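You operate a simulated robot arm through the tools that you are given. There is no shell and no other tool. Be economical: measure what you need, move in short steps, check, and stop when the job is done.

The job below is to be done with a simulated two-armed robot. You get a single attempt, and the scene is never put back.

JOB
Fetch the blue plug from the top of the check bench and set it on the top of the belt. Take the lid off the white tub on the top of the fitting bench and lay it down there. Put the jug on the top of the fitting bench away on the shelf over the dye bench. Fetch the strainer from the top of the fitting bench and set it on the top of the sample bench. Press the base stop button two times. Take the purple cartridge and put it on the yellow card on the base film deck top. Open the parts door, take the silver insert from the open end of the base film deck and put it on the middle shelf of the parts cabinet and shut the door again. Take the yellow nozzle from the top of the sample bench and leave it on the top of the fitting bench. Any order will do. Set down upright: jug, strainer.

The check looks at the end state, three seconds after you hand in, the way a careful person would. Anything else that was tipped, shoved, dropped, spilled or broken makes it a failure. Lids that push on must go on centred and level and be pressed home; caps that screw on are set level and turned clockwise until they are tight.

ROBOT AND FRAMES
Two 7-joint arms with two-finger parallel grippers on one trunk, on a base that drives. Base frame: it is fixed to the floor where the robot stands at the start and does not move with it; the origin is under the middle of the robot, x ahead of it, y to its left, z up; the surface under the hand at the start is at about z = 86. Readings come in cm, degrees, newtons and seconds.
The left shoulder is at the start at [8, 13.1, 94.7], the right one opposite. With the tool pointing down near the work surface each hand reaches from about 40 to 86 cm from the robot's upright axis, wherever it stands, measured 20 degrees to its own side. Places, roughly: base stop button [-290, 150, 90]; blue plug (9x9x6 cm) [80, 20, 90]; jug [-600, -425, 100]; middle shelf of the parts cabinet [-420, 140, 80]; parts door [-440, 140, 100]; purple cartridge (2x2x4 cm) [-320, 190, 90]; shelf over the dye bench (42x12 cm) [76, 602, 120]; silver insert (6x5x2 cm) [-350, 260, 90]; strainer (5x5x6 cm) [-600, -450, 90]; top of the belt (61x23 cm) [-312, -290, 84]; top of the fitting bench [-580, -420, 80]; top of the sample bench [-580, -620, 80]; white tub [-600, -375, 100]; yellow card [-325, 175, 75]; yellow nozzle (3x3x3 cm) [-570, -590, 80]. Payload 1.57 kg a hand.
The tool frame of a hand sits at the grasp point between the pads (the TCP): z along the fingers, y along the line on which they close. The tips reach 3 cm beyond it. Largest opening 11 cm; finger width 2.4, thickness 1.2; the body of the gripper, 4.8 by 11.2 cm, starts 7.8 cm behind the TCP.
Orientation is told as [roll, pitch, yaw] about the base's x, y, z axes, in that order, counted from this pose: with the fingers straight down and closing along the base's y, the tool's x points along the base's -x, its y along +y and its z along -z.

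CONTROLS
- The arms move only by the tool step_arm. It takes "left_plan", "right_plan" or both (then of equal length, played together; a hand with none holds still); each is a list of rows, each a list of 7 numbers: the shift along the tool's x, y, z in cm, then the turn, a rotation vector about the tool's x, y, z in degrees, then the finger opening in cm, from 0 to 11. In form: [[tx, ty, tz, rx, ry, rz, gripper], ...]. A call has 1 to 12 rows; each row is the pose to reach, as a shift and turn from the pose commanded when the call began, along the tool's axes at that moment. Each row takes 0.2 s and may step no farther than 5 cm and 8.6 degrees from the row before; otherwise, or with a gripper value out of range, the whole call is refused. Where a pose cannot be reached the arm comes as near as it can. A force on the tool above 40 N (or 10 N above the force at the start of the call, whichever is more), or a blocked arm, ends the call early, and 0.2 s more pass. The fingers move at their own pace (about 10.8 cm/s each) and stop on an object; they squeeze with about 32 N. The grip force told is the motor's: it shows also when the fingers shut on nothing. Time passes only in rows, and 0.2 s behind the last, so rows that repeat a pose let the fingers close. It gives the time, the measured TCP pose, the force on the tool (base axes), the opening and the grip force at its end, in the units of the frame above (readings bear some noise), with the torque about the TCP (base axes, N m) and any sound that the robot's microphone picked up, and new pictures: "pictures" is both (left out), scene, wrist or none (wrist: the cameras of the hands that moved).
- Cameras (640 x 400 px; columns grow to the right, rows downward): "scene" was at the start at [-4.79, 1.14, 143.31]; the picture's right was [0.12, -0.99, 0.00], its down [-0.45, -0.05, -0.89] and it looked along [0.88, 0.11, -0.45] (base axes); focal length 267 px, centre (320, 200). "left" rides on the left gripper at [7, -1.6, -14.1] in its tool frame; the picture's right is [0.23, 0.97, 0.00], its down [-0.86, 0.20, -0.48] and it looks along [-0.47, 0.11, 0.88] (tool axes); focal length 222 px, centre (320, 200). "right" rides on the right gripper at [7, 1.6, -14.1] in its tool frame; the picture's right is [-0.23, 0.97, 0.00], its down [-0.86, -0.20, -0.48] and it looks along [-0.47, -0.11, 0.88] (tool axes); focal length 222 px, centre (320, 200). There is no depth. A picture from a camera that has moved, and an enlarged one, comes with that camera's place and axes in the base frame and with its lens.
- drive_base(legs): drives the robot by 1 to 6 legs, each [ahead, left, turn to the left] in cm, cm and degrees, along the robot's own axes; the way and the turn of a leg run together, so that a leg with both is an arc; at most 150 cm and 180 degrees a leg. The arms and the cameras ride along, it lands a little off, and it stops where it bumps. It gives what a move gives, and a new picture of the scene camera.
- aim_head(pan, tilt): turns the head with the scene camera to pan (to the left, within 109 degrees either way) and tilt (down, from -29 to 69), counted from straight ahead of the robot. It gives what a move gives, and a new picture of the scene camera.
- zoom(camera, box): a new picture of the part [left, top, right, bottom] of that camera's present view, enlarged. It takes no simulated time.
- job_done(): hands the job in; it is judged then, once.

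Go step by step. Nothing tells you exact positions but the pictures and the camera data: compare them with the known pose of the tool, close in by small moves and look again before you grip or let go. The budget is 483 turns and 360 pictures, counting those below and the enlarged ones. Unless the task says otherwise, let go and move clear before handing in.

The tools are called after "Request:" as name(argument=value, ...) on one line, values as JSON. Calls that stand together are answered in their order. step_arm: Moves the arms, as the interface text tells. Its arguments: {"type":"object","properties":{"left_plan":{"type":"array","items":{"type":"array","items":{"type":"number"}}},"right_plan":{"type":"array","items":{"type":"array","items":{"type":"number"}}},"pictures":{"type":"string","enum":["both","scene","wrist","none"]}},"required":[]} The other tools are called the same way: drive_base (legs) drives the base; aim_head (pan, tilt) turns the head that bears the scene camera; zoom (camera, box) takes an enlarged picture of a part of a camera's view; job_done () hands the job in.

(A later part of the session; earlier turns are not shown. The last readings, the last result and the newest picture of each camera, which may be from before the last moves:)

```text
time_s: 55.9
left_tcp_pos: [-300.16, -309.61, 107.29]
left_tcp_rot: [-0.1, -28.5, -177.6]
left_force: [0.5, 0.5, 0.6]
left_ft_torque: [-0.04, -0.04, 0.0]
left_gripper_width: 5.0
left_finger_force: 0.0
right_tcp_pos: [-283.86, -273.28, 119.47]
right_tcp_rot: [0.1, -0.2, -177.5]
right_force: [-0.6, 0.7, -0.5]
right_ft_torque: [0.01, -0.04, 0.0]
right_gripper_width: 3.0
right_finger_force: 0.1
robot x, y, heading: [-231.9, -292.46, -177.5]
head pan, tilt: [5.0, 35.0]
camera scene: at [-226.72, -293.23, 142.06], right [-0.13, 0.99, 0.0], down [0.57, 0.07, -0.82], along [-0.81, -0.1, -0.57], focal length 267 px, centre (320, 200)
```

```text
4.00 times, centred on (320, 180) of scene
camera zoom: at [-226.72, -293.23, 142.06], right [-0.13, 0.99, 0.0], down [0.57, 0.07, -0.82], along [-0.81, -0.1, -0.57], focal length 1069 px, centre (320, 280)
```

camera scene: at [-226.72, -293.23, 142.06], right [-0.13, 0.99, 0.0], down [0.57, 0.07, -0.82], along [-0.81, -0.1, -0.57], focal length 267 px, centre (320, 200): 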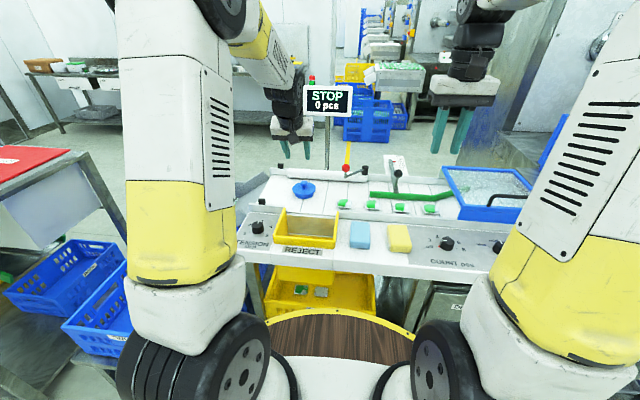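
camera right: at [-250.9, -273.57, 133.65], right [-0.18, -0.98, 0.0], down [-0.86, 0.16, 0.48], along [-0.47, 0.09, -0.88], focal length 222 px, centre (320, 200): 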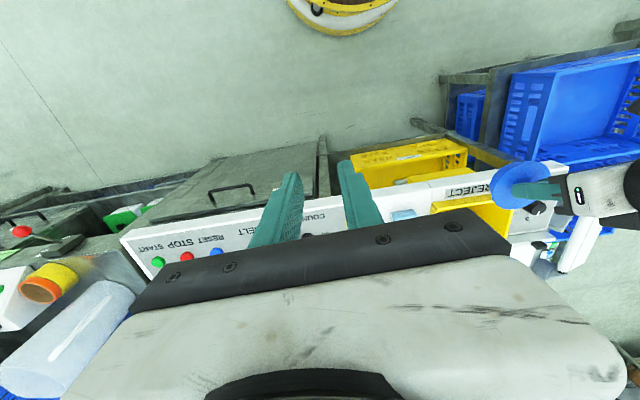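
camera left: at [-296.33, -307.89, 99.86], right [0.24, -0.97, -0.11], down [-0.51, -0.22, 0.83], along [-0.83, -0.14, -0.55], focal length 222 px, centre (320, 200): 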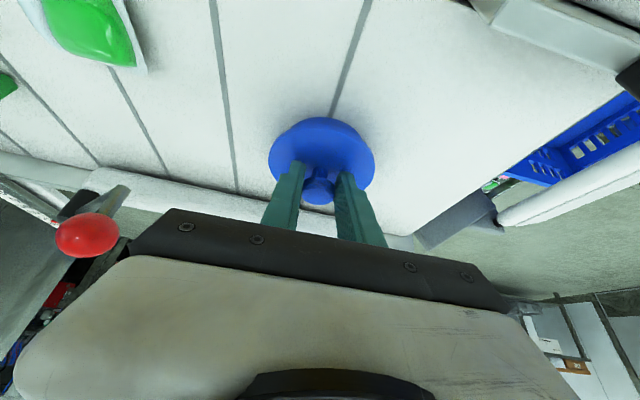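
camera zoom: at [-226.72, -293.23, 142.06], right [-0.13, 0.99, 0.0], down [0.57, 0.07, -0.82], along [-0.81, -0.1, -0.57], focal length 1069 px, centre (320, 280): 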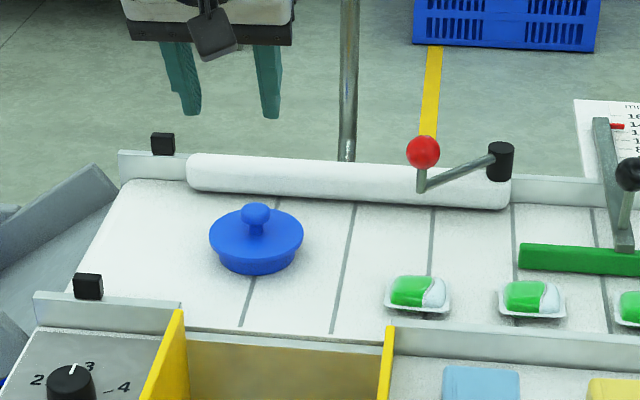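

The plug stands on the belt. I'll back off and survey the way to the fitting bench.

Request:
drive_base(legs=[[-60, 0, 0]])

Request:
aim_head(pan=45, tilt=15)

```text
time_s: 59.3
left_tcp_pos: [-239.59, -307.13, 107.33]
left_tcp_rot: [-0.1, -28.6, -177.8]
left_force: [0.7, 0.2, 0.5]
left_ft_torque: [0.02, 0.01, 0.01]
left_gripper_width: 5.04
left_finger_force: 0.1
right_tcp_pos: [-223.18, -270.61, 119.41]
right_tcp_rot: [-0.1, -0.1, -177.9]
right_force: [0.2, 0.4, 0.0]
right_ft_torque: [0.0, 0.01, -0.03]
right_gripper_width: 3.02
right_finger_force: 0.0
robot x, y, heading: [-171.01, -290.57, -177.6]
head pan, tilt: [5.0, 35.0]
camera scene: at [-165.99, -290.86, 142.06], right [-0.12, 0.99, 0.0], down [0.57, 0.07, -0.82], along [-0.81, -0.1, -0.57], focal length 267 px, centre (320, 200)
```

scene: 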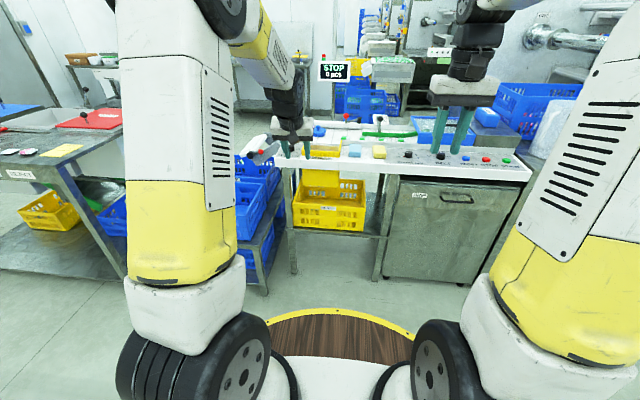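

```text
time_s: 60.4
left_tcp_pos: [-239.6, -307.09, 107.38]
left_tcp_rot: [-0.1, -28.5, -177.9]
left_force: [0.4, -0.1, 0.8]
left_ft_torque: [0.02, 0.01, -0.02]
left_gripper_width: 5.01
left_finger_force: 0.1
right_tcp_pos: [-223.17, -270.71, 119.55]
right_tcp_rot: [0.0, -0.1, -177.8]
right_force: [-0.1, -1.2, 0.3]
right_ft_torque: [-0.04, 0.0, -0.01]
right_gripper_width: 2.99
right_finger_force: 0.0
robot x, y, heading: [-171.18, -290.17, -177.6]
head pan, tilt: [45.0, 15.0]
camera scene: at [-163.6, -296.6, 145.26], right [-0.73, 0.68, 0.0], down [0.18, 0.19, -0.97], along [-0.66, -0.71, -0.26], focal length 267 px, centre (320, 200)
```

scene: 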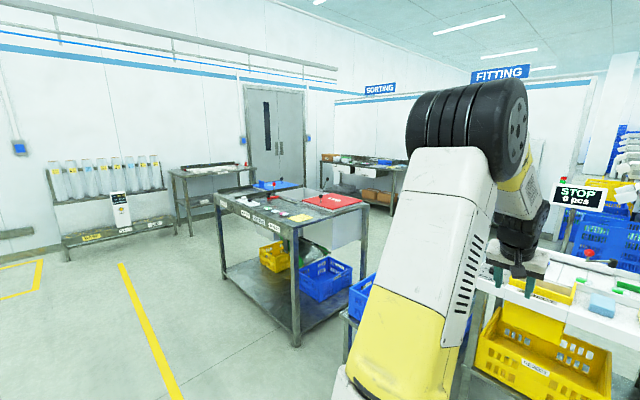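

The sorting table fills x -256 to -365 and y -420 to -536, with a corridor south of it at y≈-603. I'll go round that way.

Request:
drive_base(legs=[[-12, 0, -2.4], [0, 104, 0], [0, 104, 0], [0, 104, 0]])

Request:
aim_head(pan=0, tilt=15)

```text
time_s: 76.7
left_tcp_pos: [-229.46, -619.48, 107.3]
left_tcp_rot: [-0.1, -28.7, 180.0]
left_force: [-0.4, -0.6, 0.0]
left_ft_torque: [0.0, -0.02, 0.02]
left_gripper_width: 5.0
left_finger_force: 0.0
right_tcp_pos: [-211.76, -583.63, 119.49]
right_tcp_rot: [0.0, -0.1, -179.9]
right_force: [-0.3, 0.2, 0.3]
right_ft_torque: [0.01, -0.02, -0.01]
right_gripper_width: 3.0
right_finger_force: 0.1
robot x, y, heading: [-160.58, -605.18, -180.0]
head pan, tilt: [45.0, 15.0]
camera scene: at [-153.18, -611.76, 145.26], right [-0.71, 0.71, 0.0], down [0.18, 0.18, -0.97], along [-0.68, -0.68, -0.26], focal length 267 px, centre (320, 200)
```

scene: 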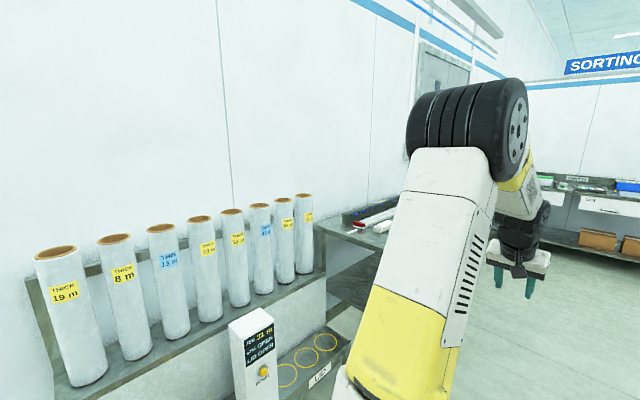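

```text
time_s: 77.8
left_tcp_pos: [-229.47, -619.44, 107.32]
left_tcp_rot: [-0.1, -28.7, 179.9]
left_force: [0.8, -0.4, -0.6]
left_ft_torque: [0.04, 0.01, 0.01]
left_gripper_width: 5.03
left_finger_force: 0.1
right_tcp_pos: [-211.76, -583.67, 119.42]
right_tcp_rot: [0.1, -0.1, -180.0]
right_force: [0.4, -0.8, 0.4]
right_ft_torque: [-0.02, 0.03, 0.01]
right_gripper_width: 3.01
right_finger_force: 0.1
robot x, y, heading: [-160.79, -604.87, -180.0]
head pan, tilt: [0.0, 15.0]
camera scene: at [-155.92, -605.17, 145.26], right [0.0, 1.0, 0.0], down [0.26, 0.0, -0.97], along [-0.97, 0.0, -0.26], focal length 267 px, centre (320, 200)
```

scene: 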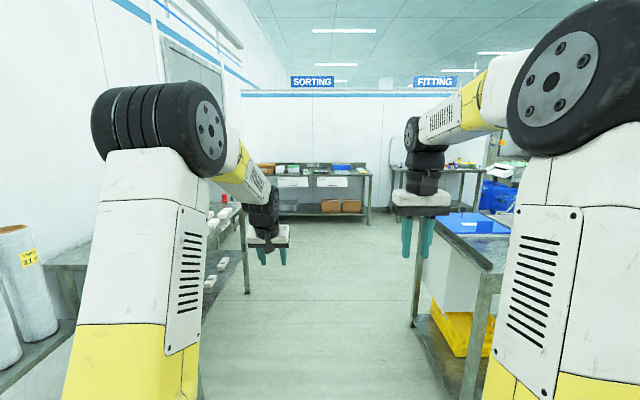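

Request:
drive_base(legs=[[140, 0, 0], [138, 0, 0]])

Request:
aim_head(pan=0, tilt=25)

Request:
zoom(camera="scene", box=[160, 120, 480, 320])

```text
time_s: 91.1
left_tcp_pos: [-504.6, -610.87, 107.3]
left_tcp_rot: [-0.1, -28.6, 178.0]
left_force: [-0.5, -0.4, -0.2]
left_ft_torque: [0.03, 0.01, -0.04]
left_gripper_width: 5.01
left_finger_force: 0.0
right_tcp_pos: [-485.69, -575.63, 119.53]
right_tcp_rot: [0.0, -0.1, 178.2]
right_force: [0.5, 0.3, -0.2]
right_ft_torque: [-0.02, 0.0, 0.03]
right_gripper_width: 3.0
right_finger_force: 0.1
robot x, y, heading: [-435.25, -598.38, 178.1]
head pan, tilt: [0.0, 15.0]
camera scene: at [-430.65, -599.01, 145.26], right [0.03, 1.0, 0.0], down [0.26, -0.01, -0.97], along [-0.97, 0.03, -0.26], focal length 267 px, centre (320, 200)
```

scene: 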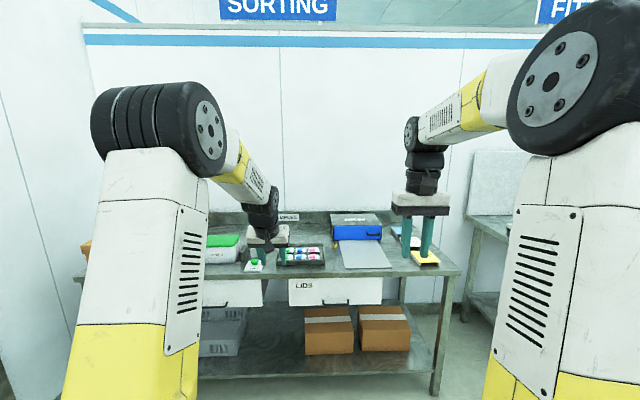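

```text
time_s: 91.8
left_tcp_pos: [-504.67, -610.79, 107.32]
left_tcp_rot: [-0.1, -28.6, 178.1]
left_force: [-0.2, -0.2, 0.6]
left_ft_torque: [0.0, 0.04, 0.03]
left_gripper_width: 5.01
left_finger_force: 0.0
right_tcp_pos: [-485.67, -575.7, 119.51]
right_tcp_rot: [0.1, -0.3, 178.2]
right_force: [0.5, -0.6, -0.4]
right_ft_torque: [-0.02, -0.04, 0.04]
right_gripper_width: 3.01
right_finger_force: 0.1
robot x, y, heading: [-435.65, -598.89, 178.4]
head pan, tilt: [0.0, 25.0]
camera scene: at [-430.53, -599.01, 143.64], right [0.03, 1.0, 0.0], down [0.42, -0.01, -0.91], along [-0.91, 0.03, -0.42], focal length 267 px, centre (320, 200)
```

scene: 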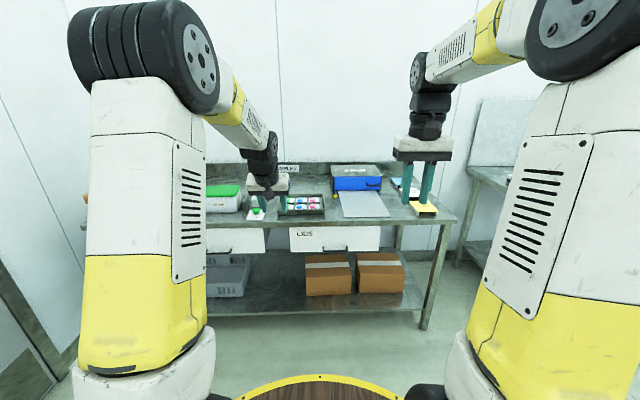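

```text
2.00 times, centred on (320, 220) of scene
camera zoom: at [-430.53, -599.01, 143.64], right [0.03, 1.0, 0.0], down [0.42, -0.01, -0.91], along [-0.91, 0.03, -0.42], focal length 535 px, centre (320, 160)
```

zoom: 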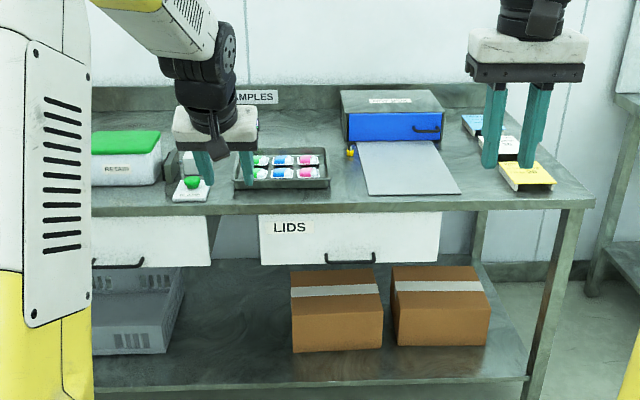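

The sample bench is ahead, with the yellow nozzle beside the blue-fronted box near [-569, -586]. I'll straighten the left hand and drive in so the right hand can take the nozzle.

Request:
step_arm(left_plan=[[0, 0, -3, 0, 8, 0, 5], [0, 0, -6, 0, 16, 0, 5], [1, 0, -9, 0, 24, 0, 5], [1, 0, -11, 0, 28.5, 0, 5]], pictures="none")

Request:
drive_base(legs=[[55, 6, 2]])

Request:
aim_head(pan=-10, tilt=38)

Request:
zoom(camera="right", box=[0, 0, 640, 400])

```text
time_s: 92.8
left_tcp_pos: [-498.55, -610.97, 116.83]
left_tcp_rot: [0.0, -0.1, 178.1]
left_force: [0.1, 0.7, -0.8]
left_ft_torque: [-0.03, -0.01, 0.0]
left_gripper_width: 5.02
left_finger_force: 0.1
right_tcp_pos: [-485.78, -575.69, 119.51]
right_tcp_rot: [0.1, -0.1, 178.2]
right_force: [-0.3, 0.0, -0.1]
right_ft_torque: [0.01, 0.02, 0.03]
right_gripper_width: 2.99
right_finger_force: 0.1
robot x, y, heading: [-435.5, -598.89, 178.5]
head pan, tilt: [0.0, 25.0]
```

```text
time_s: 96.0
left_tcp_pos: [-553.17, -618.47, 116.65]
left_tcp_rot: [-0.1, -0.2, -179.9]
left_force: [0.6, -0.8, 0.3]
left_ft_torque: [0.01, 0.05, 0.04]
left_gripper_width: 5.0
left_finger_force: 0.0
right_tcp_pos: [-541.57, -582.92, 119.53]
right_tcp_rot: [0.0, -0.1, -179.7]
right_force: [0.1, 0.0, 1.0]
right_ft_torque: [-0.02, 0.0, 0.03]
right_gripper_width: 2.99
right_finger_force: 0.1
robot x, y, heading: [-490.13, -604.11, -179.5]
head pan, tilt: [0.0, 25.0]
camera scene: at [-485.59, -604.09, 143.64], right [0.0, 1.0, 0.0], down [0.42, 0.0, -0.91], along [-0.91, 0.0, -0.42], focal length 267 px, centre (320, 200)
```

scene: 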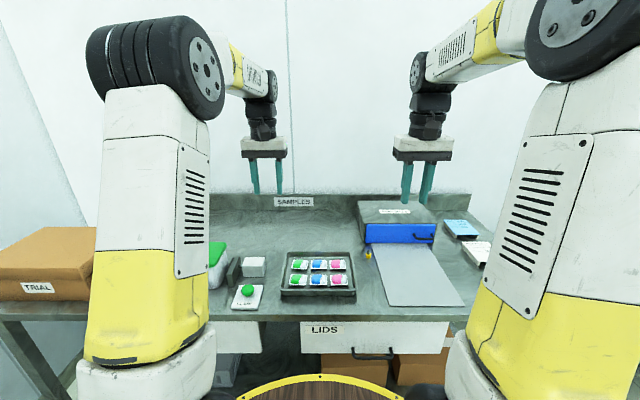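

```text
time_s: 96.8
left_tcp_pos: [-553.25, -618.46, 116.69]
left_tcp_rot: [0.0, -0.2, -179.9]
left_force: [-0.7, 0.6, 0.4]
left_ft_torque: [-0.03, 0.01, 0.0]
left_gripper_width: 5.02
left_finger_force: 0.0
right_tcp_pos: [-541.64, -582.75, 119.55]
right_tcp_rot: [0.1, -0.1, -179.6]
right_force: [-0.3, -0.5, 0.6]
right_ft_torque: [0.03, 0.0, 0.0]
right_gripper_width: 3.01
right_finger_force: 0.0
robot x, y, heading: [-490.53, -603.85, -179.8]
head pan, tilt: [-10.0, 38.0]
camera scene: at [-484.9, -602.59, 141.61], right [0.17, 0.99, 0.0], down [0.61, -0.1, -0.79], along [-0.78, 0.13, -0.62], focal length 267 px, centre (320, 200)
```

scene: 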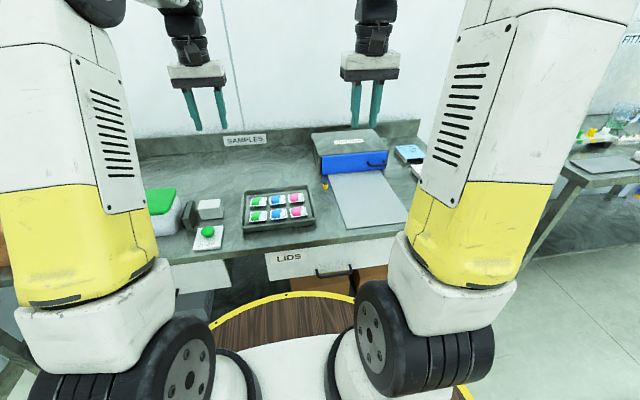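

```text
1.00 times, centred on (320, 200) of right (not enlarged: the box is as wide or as high as the picture)
camera zoom: at [-534.72, -584.3, 133.63], right [-0.22, -0.97, 0.0], down [-0.86, 0.2, 0.48], along [-0.47, 0.11, -0.88], focal length 222 px, centre (320, 200)
```

zoom: 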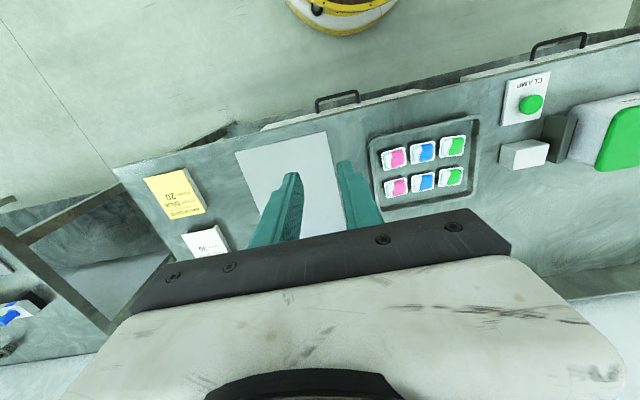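

Request:
zoom(camera="scene", box=[280, 120, 440, 220])

```text
4.00 times, centred on (360, 170) of scene
camera zoom: at [-484.9, -602.59, 141.61], right [0.17, 0.99, 0.0], down [0.61, -0.1, -0.79], along [-0.78, 0.13, -0.62], focal length 1069 px, centre (160, 320)
```

zoom: 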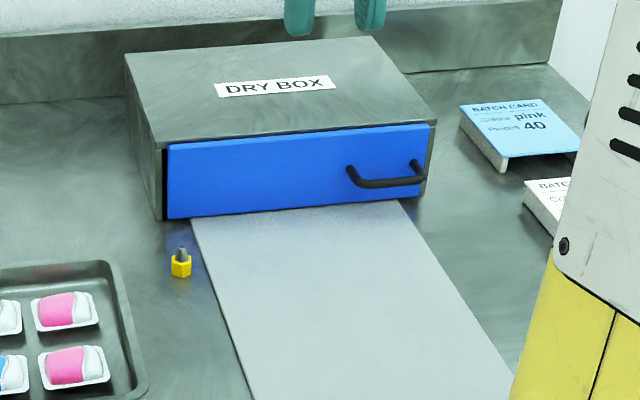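

Request:
step_arm(right_plan=[[-4, 0.6, 2, 0, 0, 0, 6], [-8, 1.2, 5, 0, 0, 0, 6], [-12, 1.9, 8, 0, 0, 0, 6], [-16, 2.5, 11, 0, 0, 0, 6], [-20, 3.1, 14, 0, 0, 0, 6], [-24, 3.8, 17, 0, 0, 0, 6], [-24, 3.8, 21, 0, 0, 0, 6]])

Request:
zoom(camera="right", box=[220, 100, 420, 225])

```text
refused: row 2 steps farther than a row can; nothing moved
```

```text
3.20 times, centred on (320, 162) of right
camera zoom: at [-534.72, -584.3, 133.63], right [-0.22, -0.97, 0.0], down [-0.86, 0.2, 0.48], along [-0.47, 0.11, -0.88], focal length 711 px, centre (320, 320)
```

zoom: 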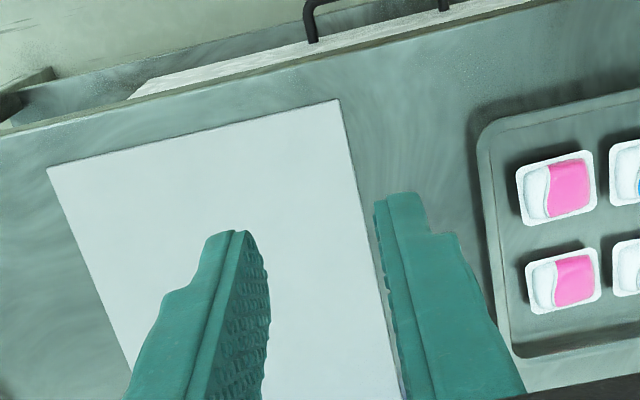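

Request:
step_arm(right_plan=[[-3.5, 0.5, 2.5, 0, 0, 0, 6], [-7, 1, 5, 0, 0, 0, 6], [-10.5, 1.6, 7.5, 0, 0, 0, 6], [-14, 2.2, 10, 0, 0, 0, 6], [-17.5, 2.7, 12.5, 0, 0, 0, 6], [-21, 3.3, 15, 0, 0, 0, 6], [-24, 3.8, 18, 0, 0, 0, 6], [-24, 3.8, 21, 0, 0, 0, 6]])

Request:
zoom(camera="right", box=[220, 100, 420, 225])

Request:
zoom(camera="scene", box=[280, 120, 440, 220])

```text
time_s: 98.6
left_tcp_pos: [-553.07, -618.55, 116.59]
left_tcp_rot: [-0.1, -0.1, -179.9]
left_force: [0.8, -0.1, -0.2]
left_ft_torque: [0.03, 0.02, 0.06]
left_gripper_width: 5.04
left_finger_force: 0.0
right_tcp_pos: [-565.58, -586.83, 98.17]
right_tcp_rot: [0.0, -0.1, -179.6]
right_force: [-0.4, -0.2, -1.0]
right_ft_torque: [-0.01, 0.02, -0.01]
right_gripper_width: 5.98
right_finger_force: 0.0
robot x, y, heading: [-490.32, -603.92, -180.1]
head pan, tilt: [-10.0, 38.0]
camera scene: at [-484.89, -602.59, 141.61], right [0.17, 0.99, 0.0], down [0.61, -0.1, -0.79], along [-0.78, 0.13, -0.62], focal length 267 px, centre (320, 200)
camera right: at [-558.67, -588.33, 112.39], right [-0.22, -0.97, 0.0], down [-0.86, 0.2, 0.48], along [-0.47, 0.11, -0.88], focal length 222 px, centre (320, 200)
```

scene: 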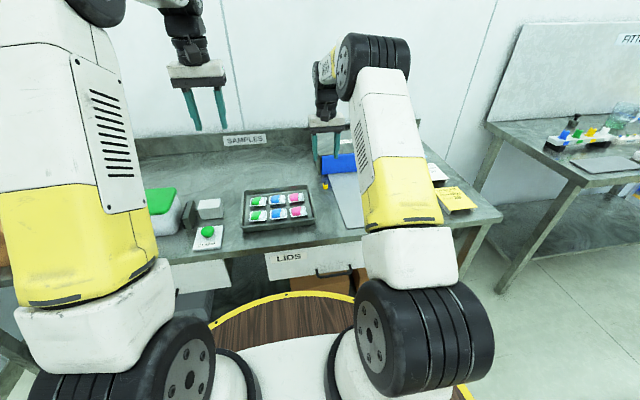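
right: 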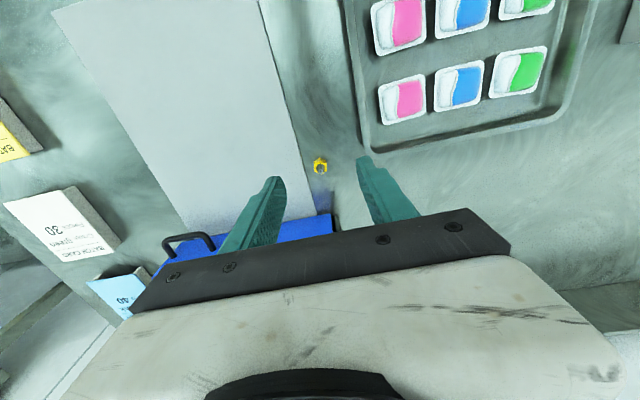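

```text
3.20 times, centred on (320, 162) of right
camera zoom: at [-558.67, -588.33, 112.39], right [-0.22, -0.97, 0.0], down [-0.86, 0.2, 0.48], along [-0.47, 0.11, -0.88], focal length 711 px, centre (320, 320)
```

zoom: 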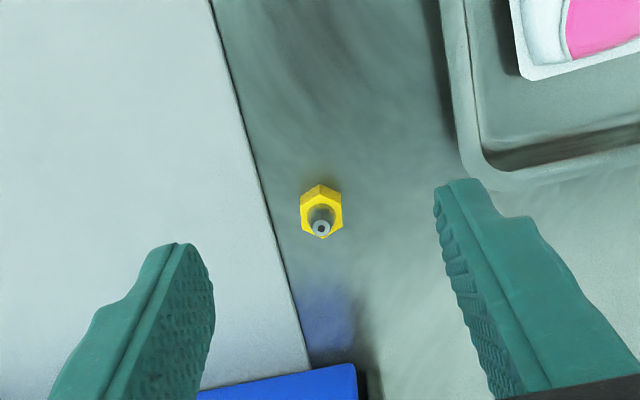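

```text
4.00 times, centred on (360, 170) of scene
camera zoom: at [-484.89, -602.59, 141.61], right [0.17, 0.99, 0.0], down [0.61, -0.1, -0.79], along [-0.78, 0.13, -0.62], focal length 1069 px, centre (160, 320)
```

zoom: 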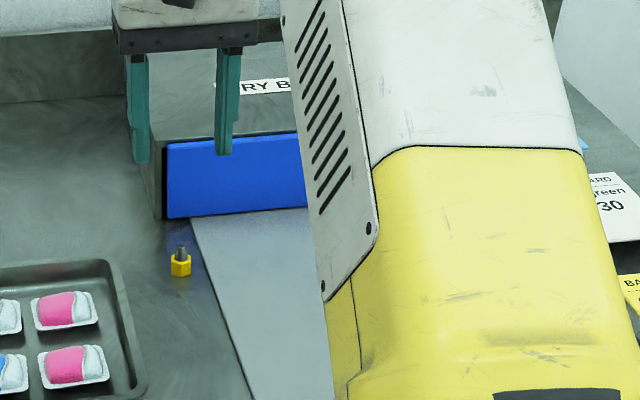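

Request:
step_arm(right_plan=[[-4, -0.8, 0, 0, 0, 0, 6], [-4, -0.8, 4, 0, 0, 0, 5], [-4, -0.8, 8, 0, 0, 0, 4.5], [-4, -0.8, 10.5, 0, 0, 0, 4.5]], pictures="none")

Request:
zoom(camera="right", box=[220, 100, 420, 225])

Request:
zoom(camera="scene", box=[280, 120, 440, 220])

```text
time_s: 99.6
left_tcp_pos: [-553.13, -618.58, 116.74]
left_tcp_rot: [-0.1, -0.2, -179.9]
left_force: [-0.3, -0.3, -0.2]
left_ft_torque: [-0.03, 0.03, 0.03]
left_gripper_width: 5.01
left_finger_force: 0.0
right_tcp_pos: [-569.63, -585.94, 87.77]
right_tcp_rot: [0.1, -0.2, -179.7]
right_force: [-0.3, 0.3, 0.6]
right_ft_torque: [-0.02, 0.0, 0.01]
right_gripper_width: 4.51
right_finger_force: 0.1
robot x, y, heading: [-490.63, -603.99, -179.7]
head pan, tilt: [-10.0, 38.0]
```

```text
3.20 times, centred on (320, 162) of right
camera zoom: at [-562.65, -587.42, 101.91], right [-0.22, -0.97, 0.0], down [-0.86, 0.2, 0.48], along [-0.47, 0.11, -0.88], focal length 711 px, centre (320, 320)
```

zoom: 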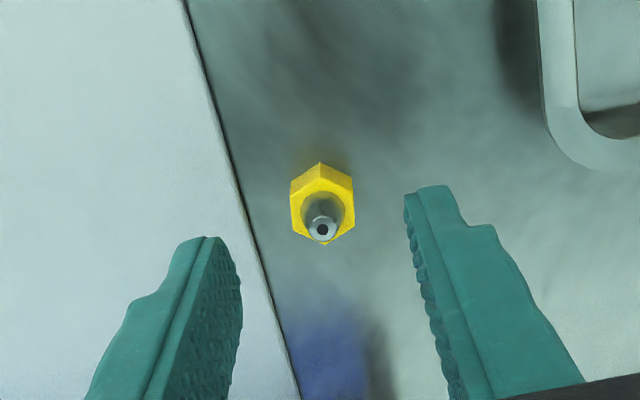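

```text
4.00 times, centred on (360, 170) of scene
camera zoom: at [-484.89, -602.59, 141.6], right [0.17, 0.99, 0.0], down [0.61, -0.1, -0.79], along [-0.78, 0.13, -0.62], focal length 1069 px, centre (160, 320)
```

zoom: 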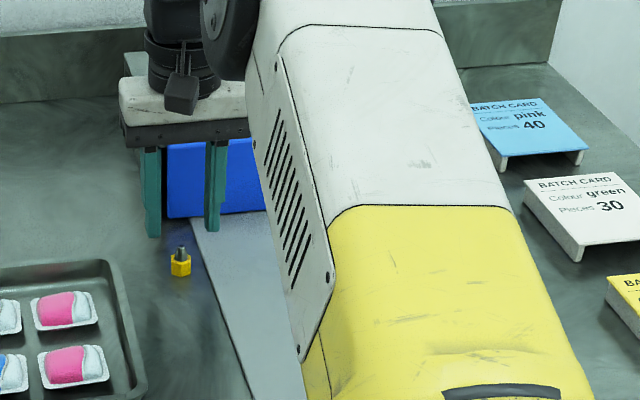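

Request:
step_arm(right_plan=[[-0.4, -0.1, 2, 0, 0, 0, 4.5], [-0.4, -0.1, 4, 0, 0, 0, 4.5]], pictures="none")

Request:
zoom(camera="right", box=[220, 100, 420, 225])

Request:
zoom(camera="scene", box=[300, 150, 364, 190])

```text
time_s: 100.2
left_tcp_pos: [-553.12, -618.51, 116.64]
left_tcp_rot: [-0.2, -0.1, -179.9]
left_force: [-0.1, -0.2, 0.2]
left_ft_torque: [-0.04, -0.02, 0.03]
left_gripper_width: 4.99
left_finger_force: 0.0
right_tcp_pos: [-569.98, -585.73, 84.05]
right_tcp_rot: [0.0, -0.2, -179.7]
right_force: [-0.1, 0.4, -0.2]
right_ft_torque: [0.02, 0.01, -0.01]
right_gripper_width: 4.5
right_finger_force: 0.0
robot x, y, heading: [-490.71, -604.11, -179.9]
head pan, tilt: [-10.0, 38.0]
```

```text
3.20 times, centred on (320, 162) of right
camera zoom: at [-563.15, -587.3, 98.08], right [-0.22, -0.97, 0.0], down [-0.86, 0.2, 0.48], along [-0.47, 0.11, -0.88], focal length 711 px, centre (320, 320)
```

zoom: 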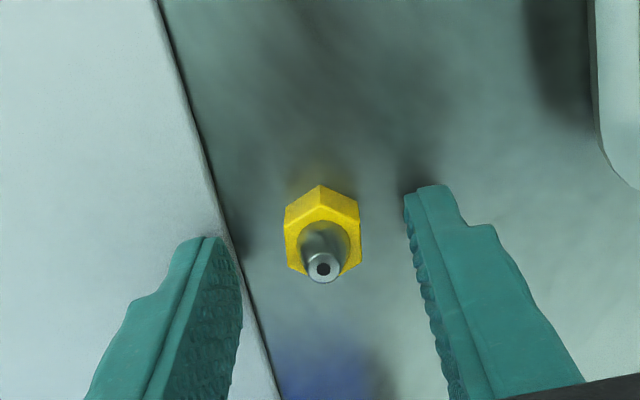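

```text
10.00 times, centred on (332, 170) of scene
camera zoom: at [-484.89, -602.59, 141.6], right [0.17, 0.99, 0.0], down [0.61, -0.1, -0.79], along [-0.78, 0.13, -0.62], focal length 2673 px, centre (200, 500)
```

zoom: 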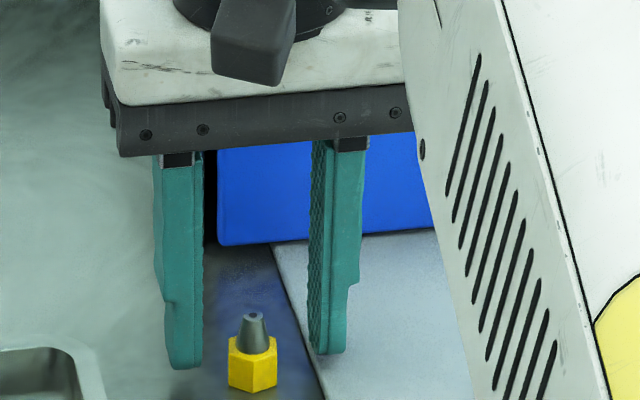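

Request:
step_arm(right_plan=[[0, 0, 0.8, 0, 0, 0, 4.5], [0, 0, 1.4, 0, 0, 0, 4.5]], pictures="none")

Request:
zoom(camera="scene", box=[300, 150, 364, 190])

```text
time_s: 100.8
left_tcp_pos: [-553.17, -618.58, 116.85]
left_tcp_rot: [0.0, -0.1, -179.9]
left_force: [-0.3, -0.8, -0.2]
left_ft_torque: [-0.02, -0.01, -0.01]
left_gripper_width: 5.01
left_finger_force: 0.0
right_tcp_pos: [-569.94, -585.83, 82.96]
right_tcp_rot: [0.0, -0.2, -179.6]
right_force: [13.1, -0.1, 24.6]
right_ft_torque: [0.04, -0.65, 0.17]
right_gripper_width: 4.49
right_finger_force: 0.1
robot x, y, heading: [-490.72, -604.13, -179.7]
head pan, tilt: [-10.0, 38.0]
```

```text
10.00 times, centred on (332, 170) of scene
camera zoom: at [-484.76, -602.61, 141.6], right [0.17, 0.99, 0.0], down [0.61, -0.1, -0.79], along [-0.78, 0.13, -0.62], focal length 2673 px, centre (200, 500)
```

zoom: 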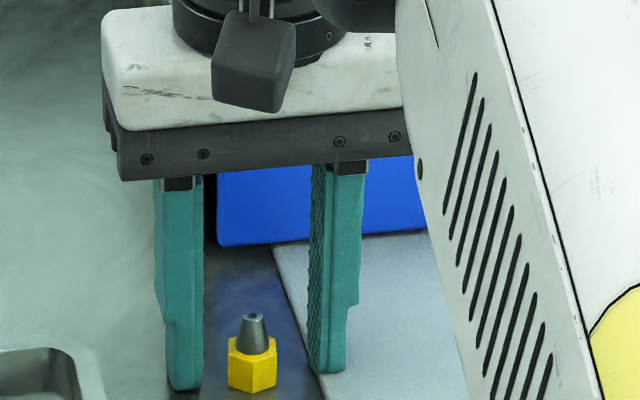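

The tips touched at z≈80, so the bench top is at 80. I'll lift slightly and close.

Request:
step_arm(right_plan=[[0, 0, -0.5, 0, 0, 0, 4.5], [0, 0, -0.5, 0, 0, 0, 2], [0, 0, -0.5, 0, 0, 0, 0], [0, 0, -0.5, 0, 0, 0, 0], [0, 0, -0.5, 0, 0, 0, 0]], pictures="none")

Request:
zoom(camera="scene", box=[300, 150, 364, 190])

```text
time_s: 102.0
left_tcp_pos: [-553.24, -618.43, 116.73]
left_tcp_rot: [0.0, -0.1, -179.9]
left_force: [0.6, -0.6, -0.3]
left_ft_torque: [0.01, -0.01, 0.02]
left_gripper_width: 5.01
left_finger_force: 0.1
right_tcp_pos: [-570.2, -585.77, 83.15]
right_tcp_rot: [0.0, -0.1, -179.7]
right_force: [0.3, -0.2, 0.5]
right_ft_torque: [0.0, 0.02, 0.0]
right_gripper_width: 2.0
right_finger_force: 32.2
robot x, y, heading: [-490.36, -604.29, -179.8]
head pan, tilt: [-10.0, 38.0]
```

```text
10.00 times, centred on (332, 170) of scene
camera zoom: at [-484.91, -602.59, 141.61], right [0.17, 0.99, 0.0], down [0.61, -0.1, -0.79], along [-0.78, 0.13, -0.62], focal length 2673 px, centre (200, 500)
```

zoom: 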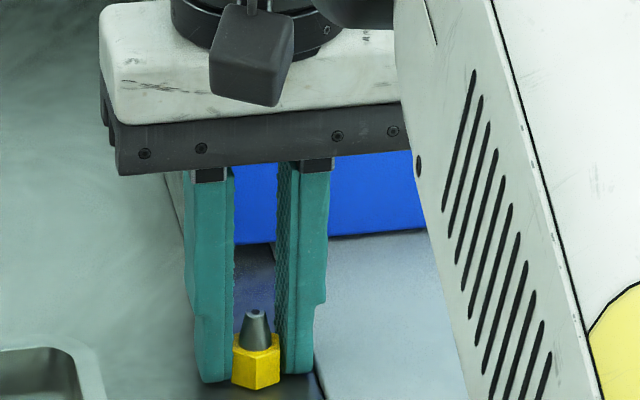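

The nozzle is gripped. I'll lift it and retreat.

Request:
step_arm(right_plan=[[0, 0, -2, 0, 0, 0, 0], [0, 0, -6, 0, 0, 0, 0], [0, 0, -10.5, 0, 0, 0, 0], [0, 0, -15, 0, 0, 0, 0], [0, 0, -19.5, 0, 0, 0, 0], [4, 0, -22, 0, 0, 0, 0], [8.5, 0, -24, 0, 0, 0, 0]], pictures="wrist")

Request:
drive_base(legs=[[-65, 0, 0], [0, -90, 0], [0, -92, 0]])

Request:
aim_head(pan=0, tilt=25)

Request:
zoom(camera="scene", box=[160, 120, 480, 320])

```text
time_s: 103.6
left_tcp_pos: [-553.31, -618.54, 116.77]
left_tcp_rot: [-0.1, 0.0, -179.9]
left_force: [-0.7, -0.4, -0.2]
left_ft_torque: [0.04, -0.05, 0.0]
left_gripper_width: 4.98
left_finger_force: 0.2
right_tcp_pos: [-561.87, -585.95, 107.08]
right_tcp_rot: [-0.1, -0.1, -179.7]
right_force: [-0.4, 0.6, -0.9]
right_ft_torque: [0.0, -0.01, 0.03]
right_gripper_width: 1.99
right_finger_force: 32.6
robot x, y, heading: [-490.42, -604.28, -179.6]
head pan, tilt: [-10.0, 38.0]
camera right: at [-554.93, -587.36, 121.18], right [-0.22, -0.97, 0.0], down [-0.86, 0.2, 0.48], along [-0.47, 0.11, -0.88], focal length 222 px, centre (320, 200)
```

right: 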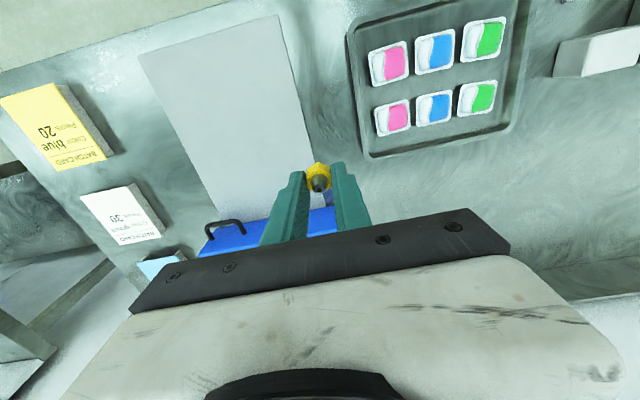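

```text
time_s: 115.8
left_tcp_pos: [-493.05, -440.12, 116.62]
left_tcp_rot: [0.0, -0.1, -178.2]
left_force: [-0.9, 1.3, -0.6]
left_ft_torque: [0.0, 0.01, 0.02]
left_gripper_width: 5.01
left_finger_force: 0.0
right_tcp_pos: [-502.59, -407.59, 107.08]
right_tcp_rot: [0.0, -0.1, -178.2]
right_force: [0.2, -0.7, 0.3]
right_ft_torque: [0.0, 0.03, 0.02]
right_gripper_width: 1.99
right_finger_force: 31.6
robot x, y, heading: [-431.07, -424.04, -178.1]
head pan, tilt: [-10.0, 38.0]
camera scene: at [-425.21, -422.15, 141.61], right [0.14, 0.99, 0.0], down [0.61, -0.09, -0.79], along [-0.78, 0.11, -0.62], focal length 267 px, centre (320, 200)
```

scene: 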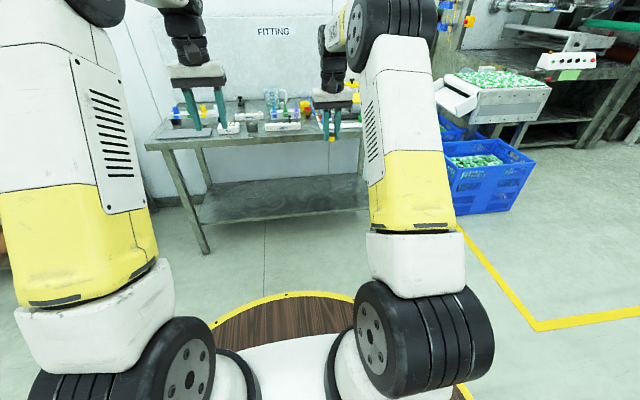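

```text
time_s: 116.6
left_tcp_pos: [-492.98, -439.95, 116.65]
left_tcp_rot: [0.0, 0.0, -178.2]
left_force: [0.2, 0.2, 1.3]
left_ft_torque: [0.02, -0.02, 0.01]
left_gripper_width: 5.0
left_finger_force: 0.0
right_tcp_pos: [-502.58, -407.61, 107.15]
right_tcp_rot: [0.0, -0.1, -178.0]
right_force: [0.8, -0.2, -0.3]
right_ft_torque: [0.02, -0.01, 0.01]
right_gripper_width: 2.02
right_finger_force: 31.6
robot x, y, heading: [-431.0, -423.74, -178.1]
head pan, tilt: [0.0, 25.0]
camera scene: at [-425.87, -423.66, 143.63], right [-0.03, 1.0, 0.0], down [0.42, 0.01, -0.91], along [-0.91, -0.03, -0.42], focal length 267 px, centre (320, 200)
```

scene: 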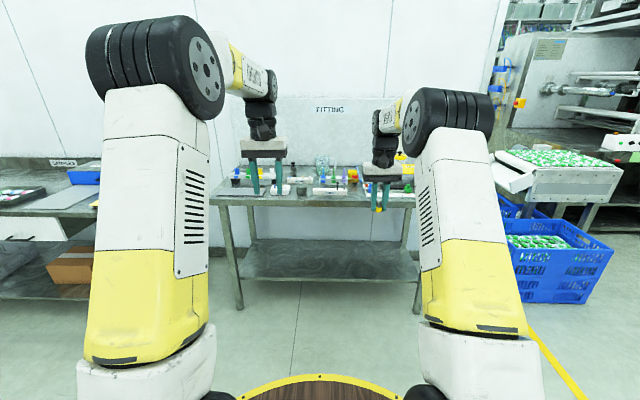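

```text
2.00 times, centred on (320, 220) of scene
camera zoom: at [-425.87, -423.66, 143.63], right [-0.03, 1.0, 0.0], down [0.42, 0.01, -0.91], along [-0.91, -0.03, -0.42], focal length 535 px, centre (320, 160)
```

zoom: 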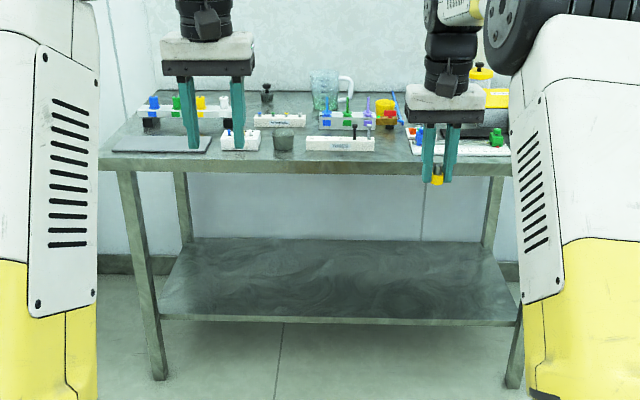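

The fitting bench is crowded, with its front edge at x≈-560. I'll raise both hands, drive in to about x=-515 and look down.

Request:
step_arm(right_plan=[[3, -1, -4, 0, 0, 0, 0], [6, -2, -8, 0, 0, 0, 0], [9, -3, -12, 0, 0, 0, 0], [12, -4, -16, 0, 0, 0, 0]], left_plan=[[1, 1, -2, 0, 0, 0, 5], [2, 2, -4, 0, 0, 0, 5], [3, 3, -6, 0, 0, 0, 5], [4, 4, -8, 0, 0, 0, 5]], pictures="none")

Request:
drive_base(legs=[[80, 0, -1.8]])

Request:
aim_head(pan=0, tilt=40)

Request:
zoom(camera="scene", box=[180, 70, 460, 245])

```text
refused: row 1 steps farther than a row can; nothing moved
```

```text
time_s: 120.8
left_tcp_pos: [-573.08, -436.09, 116.66]
left_tcp_rot: [-0.1, -0.1, 178.1]
left_force: [0.2, -0.1, 1.0]
left_ft_torque: [-0.02, 0.02, 0.04]
left_gripper_width: 5.01
left_finger_force: 0.0
right_tcp_pos: [-580.51, -402.97, 107.19]
right_tcp_rot: [0.0, -0.2, 178.2]
right_force: [-0.6, 0.5, -0.6]
right_ft_torque: [0.0, -0.02, 0.0]
right_gripper_width: 2.01
right_finger_force: 32.3
robot x, y, heading: [-509.88, -424.18, 178.2]
head pan, tilt: [0.0, 25.0]
camera scene: at [-505.03, -424.02, 143.64], right [0.03, 1.0, 0.0], down [0.42, -0.01, -0.91], along [-0.91, 0.03, -0.42], focal length 267 px, centre (320, 200)
```

scene: 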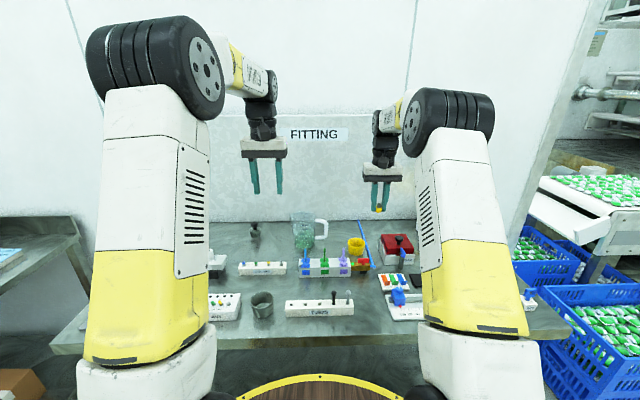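

```text
time_s: 121.6
left_tcp_pos: [-573.1, -436.07, 116.74]
left_tcp_rot: [0.0, -0.1, 178.2]
left_force: [0.1, 0.2, -0.5]
left_ft_torque: [0.02, -0.01, 0.01]
left_gripper_width: 5.0
left_finger_force: 0.0
right_tcp_pos: [-580.54, -403.04, 107.08]
right_tcp_rot: [0.0, -0.2, 178.3]
right_force: [-0.2, 0.4, 0.0]
right_ft_torque: [0.0, -0.02, -0.03]
right_gripper_width: 2.0
right_finger_force: 31.9
robot x, y, heading: [-509.54, -423.88, 178.2]
head pan, tilt: [0.0, 40.0]
camera scene: at [-504.32, -424.04, 141.31], right [0.03, 1.0, 0.0], down [0.64, -0.02, -0.77], along [-0.77, 0.02, -0.64], focal length 267 px, centre (320, 200)
```

scene: 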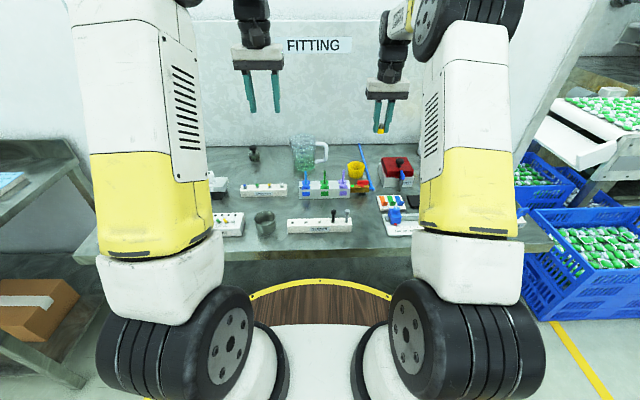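

```text
2.29 times, centred on (320, 158) of scene
camera zoom: at [-504.32, -424.04, 141.31], right [0.03, 1.0, 0.0], down [0.64, -0.02, -0.77], along [-0.77, 0.02, -0.64], focal length 611 px, centre (320, 297)
```

zoom: 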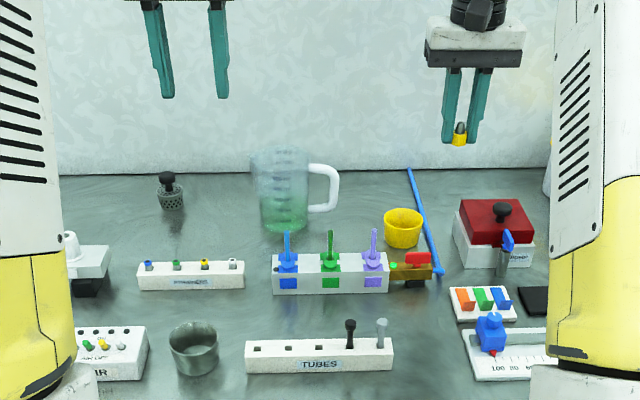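

The strainer (black knob) is near [-606, -450], the jug near [-600, -428], and there's a free patch near [-573, -406] for the nozzle. I'll place the nozzle there with the right hand.

Request:
step_arm(right_plan=[[3.5, 1.4, 2, 0, 0, 0, 0], [7.6, 2.8, 4, 0, 0, 0, 0], [7.6, 2.8, 8, 0, 0, 0, 0], [7.6, 2.8, 12.5, 0, 0, 0, 0], [7.6, 2.8, 17, 0, 0, 0, 0], [7.6, 2.8, 20, 0, 0, 0, 0]])

Request:
zoom(camera="scene", box=[300, 150, 460, 250])

```text
time_s: 122.7
left_tcp_pos: [-573.12, -435.91, 116.68]
left_tcp_rot: [0.0, 0.0, 178.1]
left_force: [0.0, -0.1, -0.1]
left_ft_torque: [0.04, 0.03, -0.03]
left_gripper_width: 5.02
left_finger_force: 0.0
right_tcp_pos: [-573.24, -406.28, 93.35]
right_tcp_rot: [0.1, -0.4, 178.2]
right_force: [1.4, -0.5, 7.3]
right_ft_torque: [-0.06, 0.0, 0.03]
right_gripper_width: 1.97
right_finger_force: 32.2
robot x, y, heading: [-509.9, -423.9, 178.1]
head pan, tilt: [0.0, 40.0]
stopped in row 5 (right hand): the force on the tool passed its limit at 97 N (the readings are from after the stop); the commanded pose is now the measured one
camera scene: at [-504.29, -424.05, 141.3], right [0.03, 1.0, 0.0], down [0.64, -0.02, -0.77], along [-0.77, 0.02, -0.64], focal length 267 px, centre (320, 200)
camera right: at [-566.33, -408.05, 107.44], right [-0.26, -0.97, 0.0], down [-0.85, 0.23, 0.48], along [-0.47, 0.12, -0.88], focal length 222 px, centre (320, 200)
```

scene: 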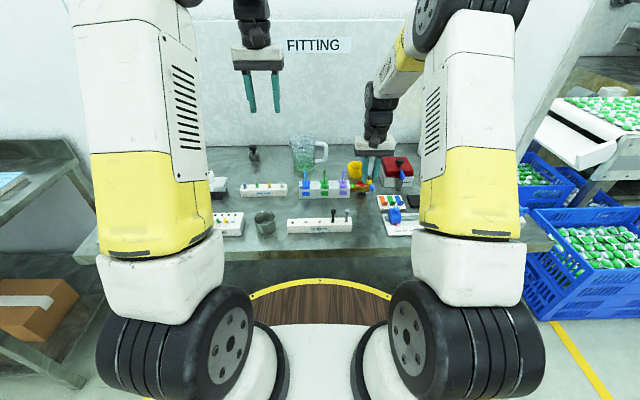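
right: 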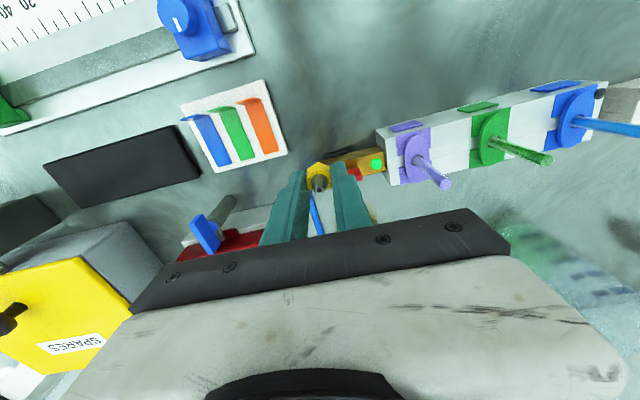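

```text
4.00 times, centred on (380, 200) of scene
camera zoom: at [-504.29, -424.05, 141.3], right [0.03, 1.0, 0.0], down [0.64, -0.02, -0.77], along [-0.77, 0.02, -0.64], focal length 1069 px, centre (80, 200)
```

zoom: 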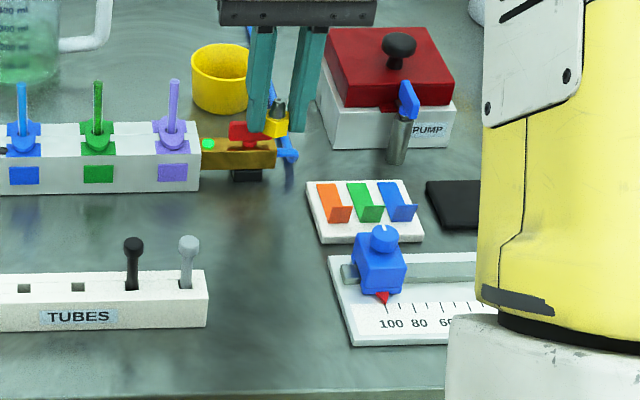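

The nozzle touched the red valve handle on the rack, which is taller than I judged. I'll lift up and inspect.

Request:
step_arm(right_plan=[[0, 0, -3, 0, 0, 0, 0], [0, 0, -7, 0, 0, 0, 0], [3, -2, -10, 0, 0, 0, 0], [6, -4, -12, 0, 0, 0, 0], [9, -4, -12, 0, 0, 0, 0]], pictures="wrist")

Request:
zoom(camera="scene", box=[300, 130, 460, 230])

```text
time_s: 123.9
left_tcp_pos: [-573.07, -436.04, 116.63]
left_tcp_rot: [0.1, 0.0, 178.2]
left_force: [0.5, -0.1, 0.2]
left_ft_torque: [0.01, -0.05, 0.01]
left_gripper_width: 4.99
left_finger_force: 0.0
right_tcp_pos: [-564.15, -402.62, 105.22]
right_tcp_rot: [0.1, -0.2, 178.3]
right_force: [0.1, -0.5, -0.1]
right_ft_torque: [0.0, -0.04, 0.01]
right_gripper_width: 2.0
right_finger_force: 32.5
robot x, y, heading: [-509.7, -423.92, 178.4]
head pan, tilt: [0.0, 40.0]
camera right: at [-557.15, -404.43, 119.19], right [-0.26, -0.97, 0.0], down [-0.85, 0.23, 0.48], along [-0.47, 0.12, -0.88], focal length 222 px, centre (320, 200)
```

right: 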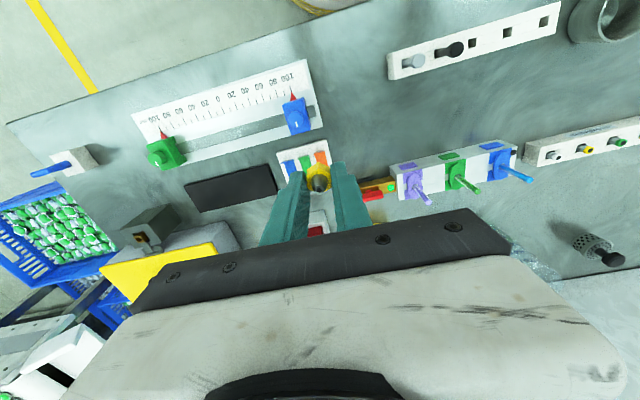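

```text
4.00 times, centred on (380, 180) of scene
camera zoom: at [-504.36, -424.04, 141.31], right [0.03, 1.0, 0.0], down [0.64, -0.02, -0.77], along [-0.77, 0.02, -0.64], focal length 1069 px, centre (80, 280)
```

zoom: 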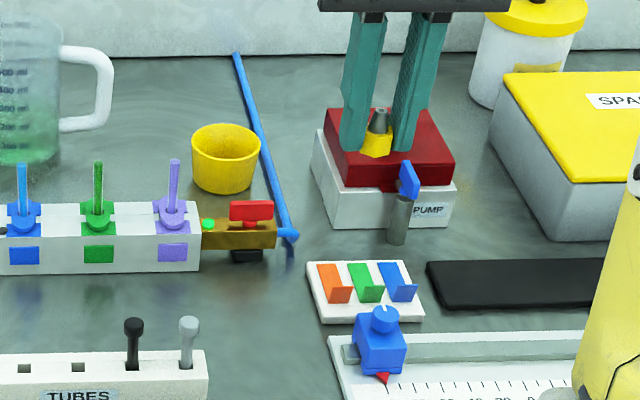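

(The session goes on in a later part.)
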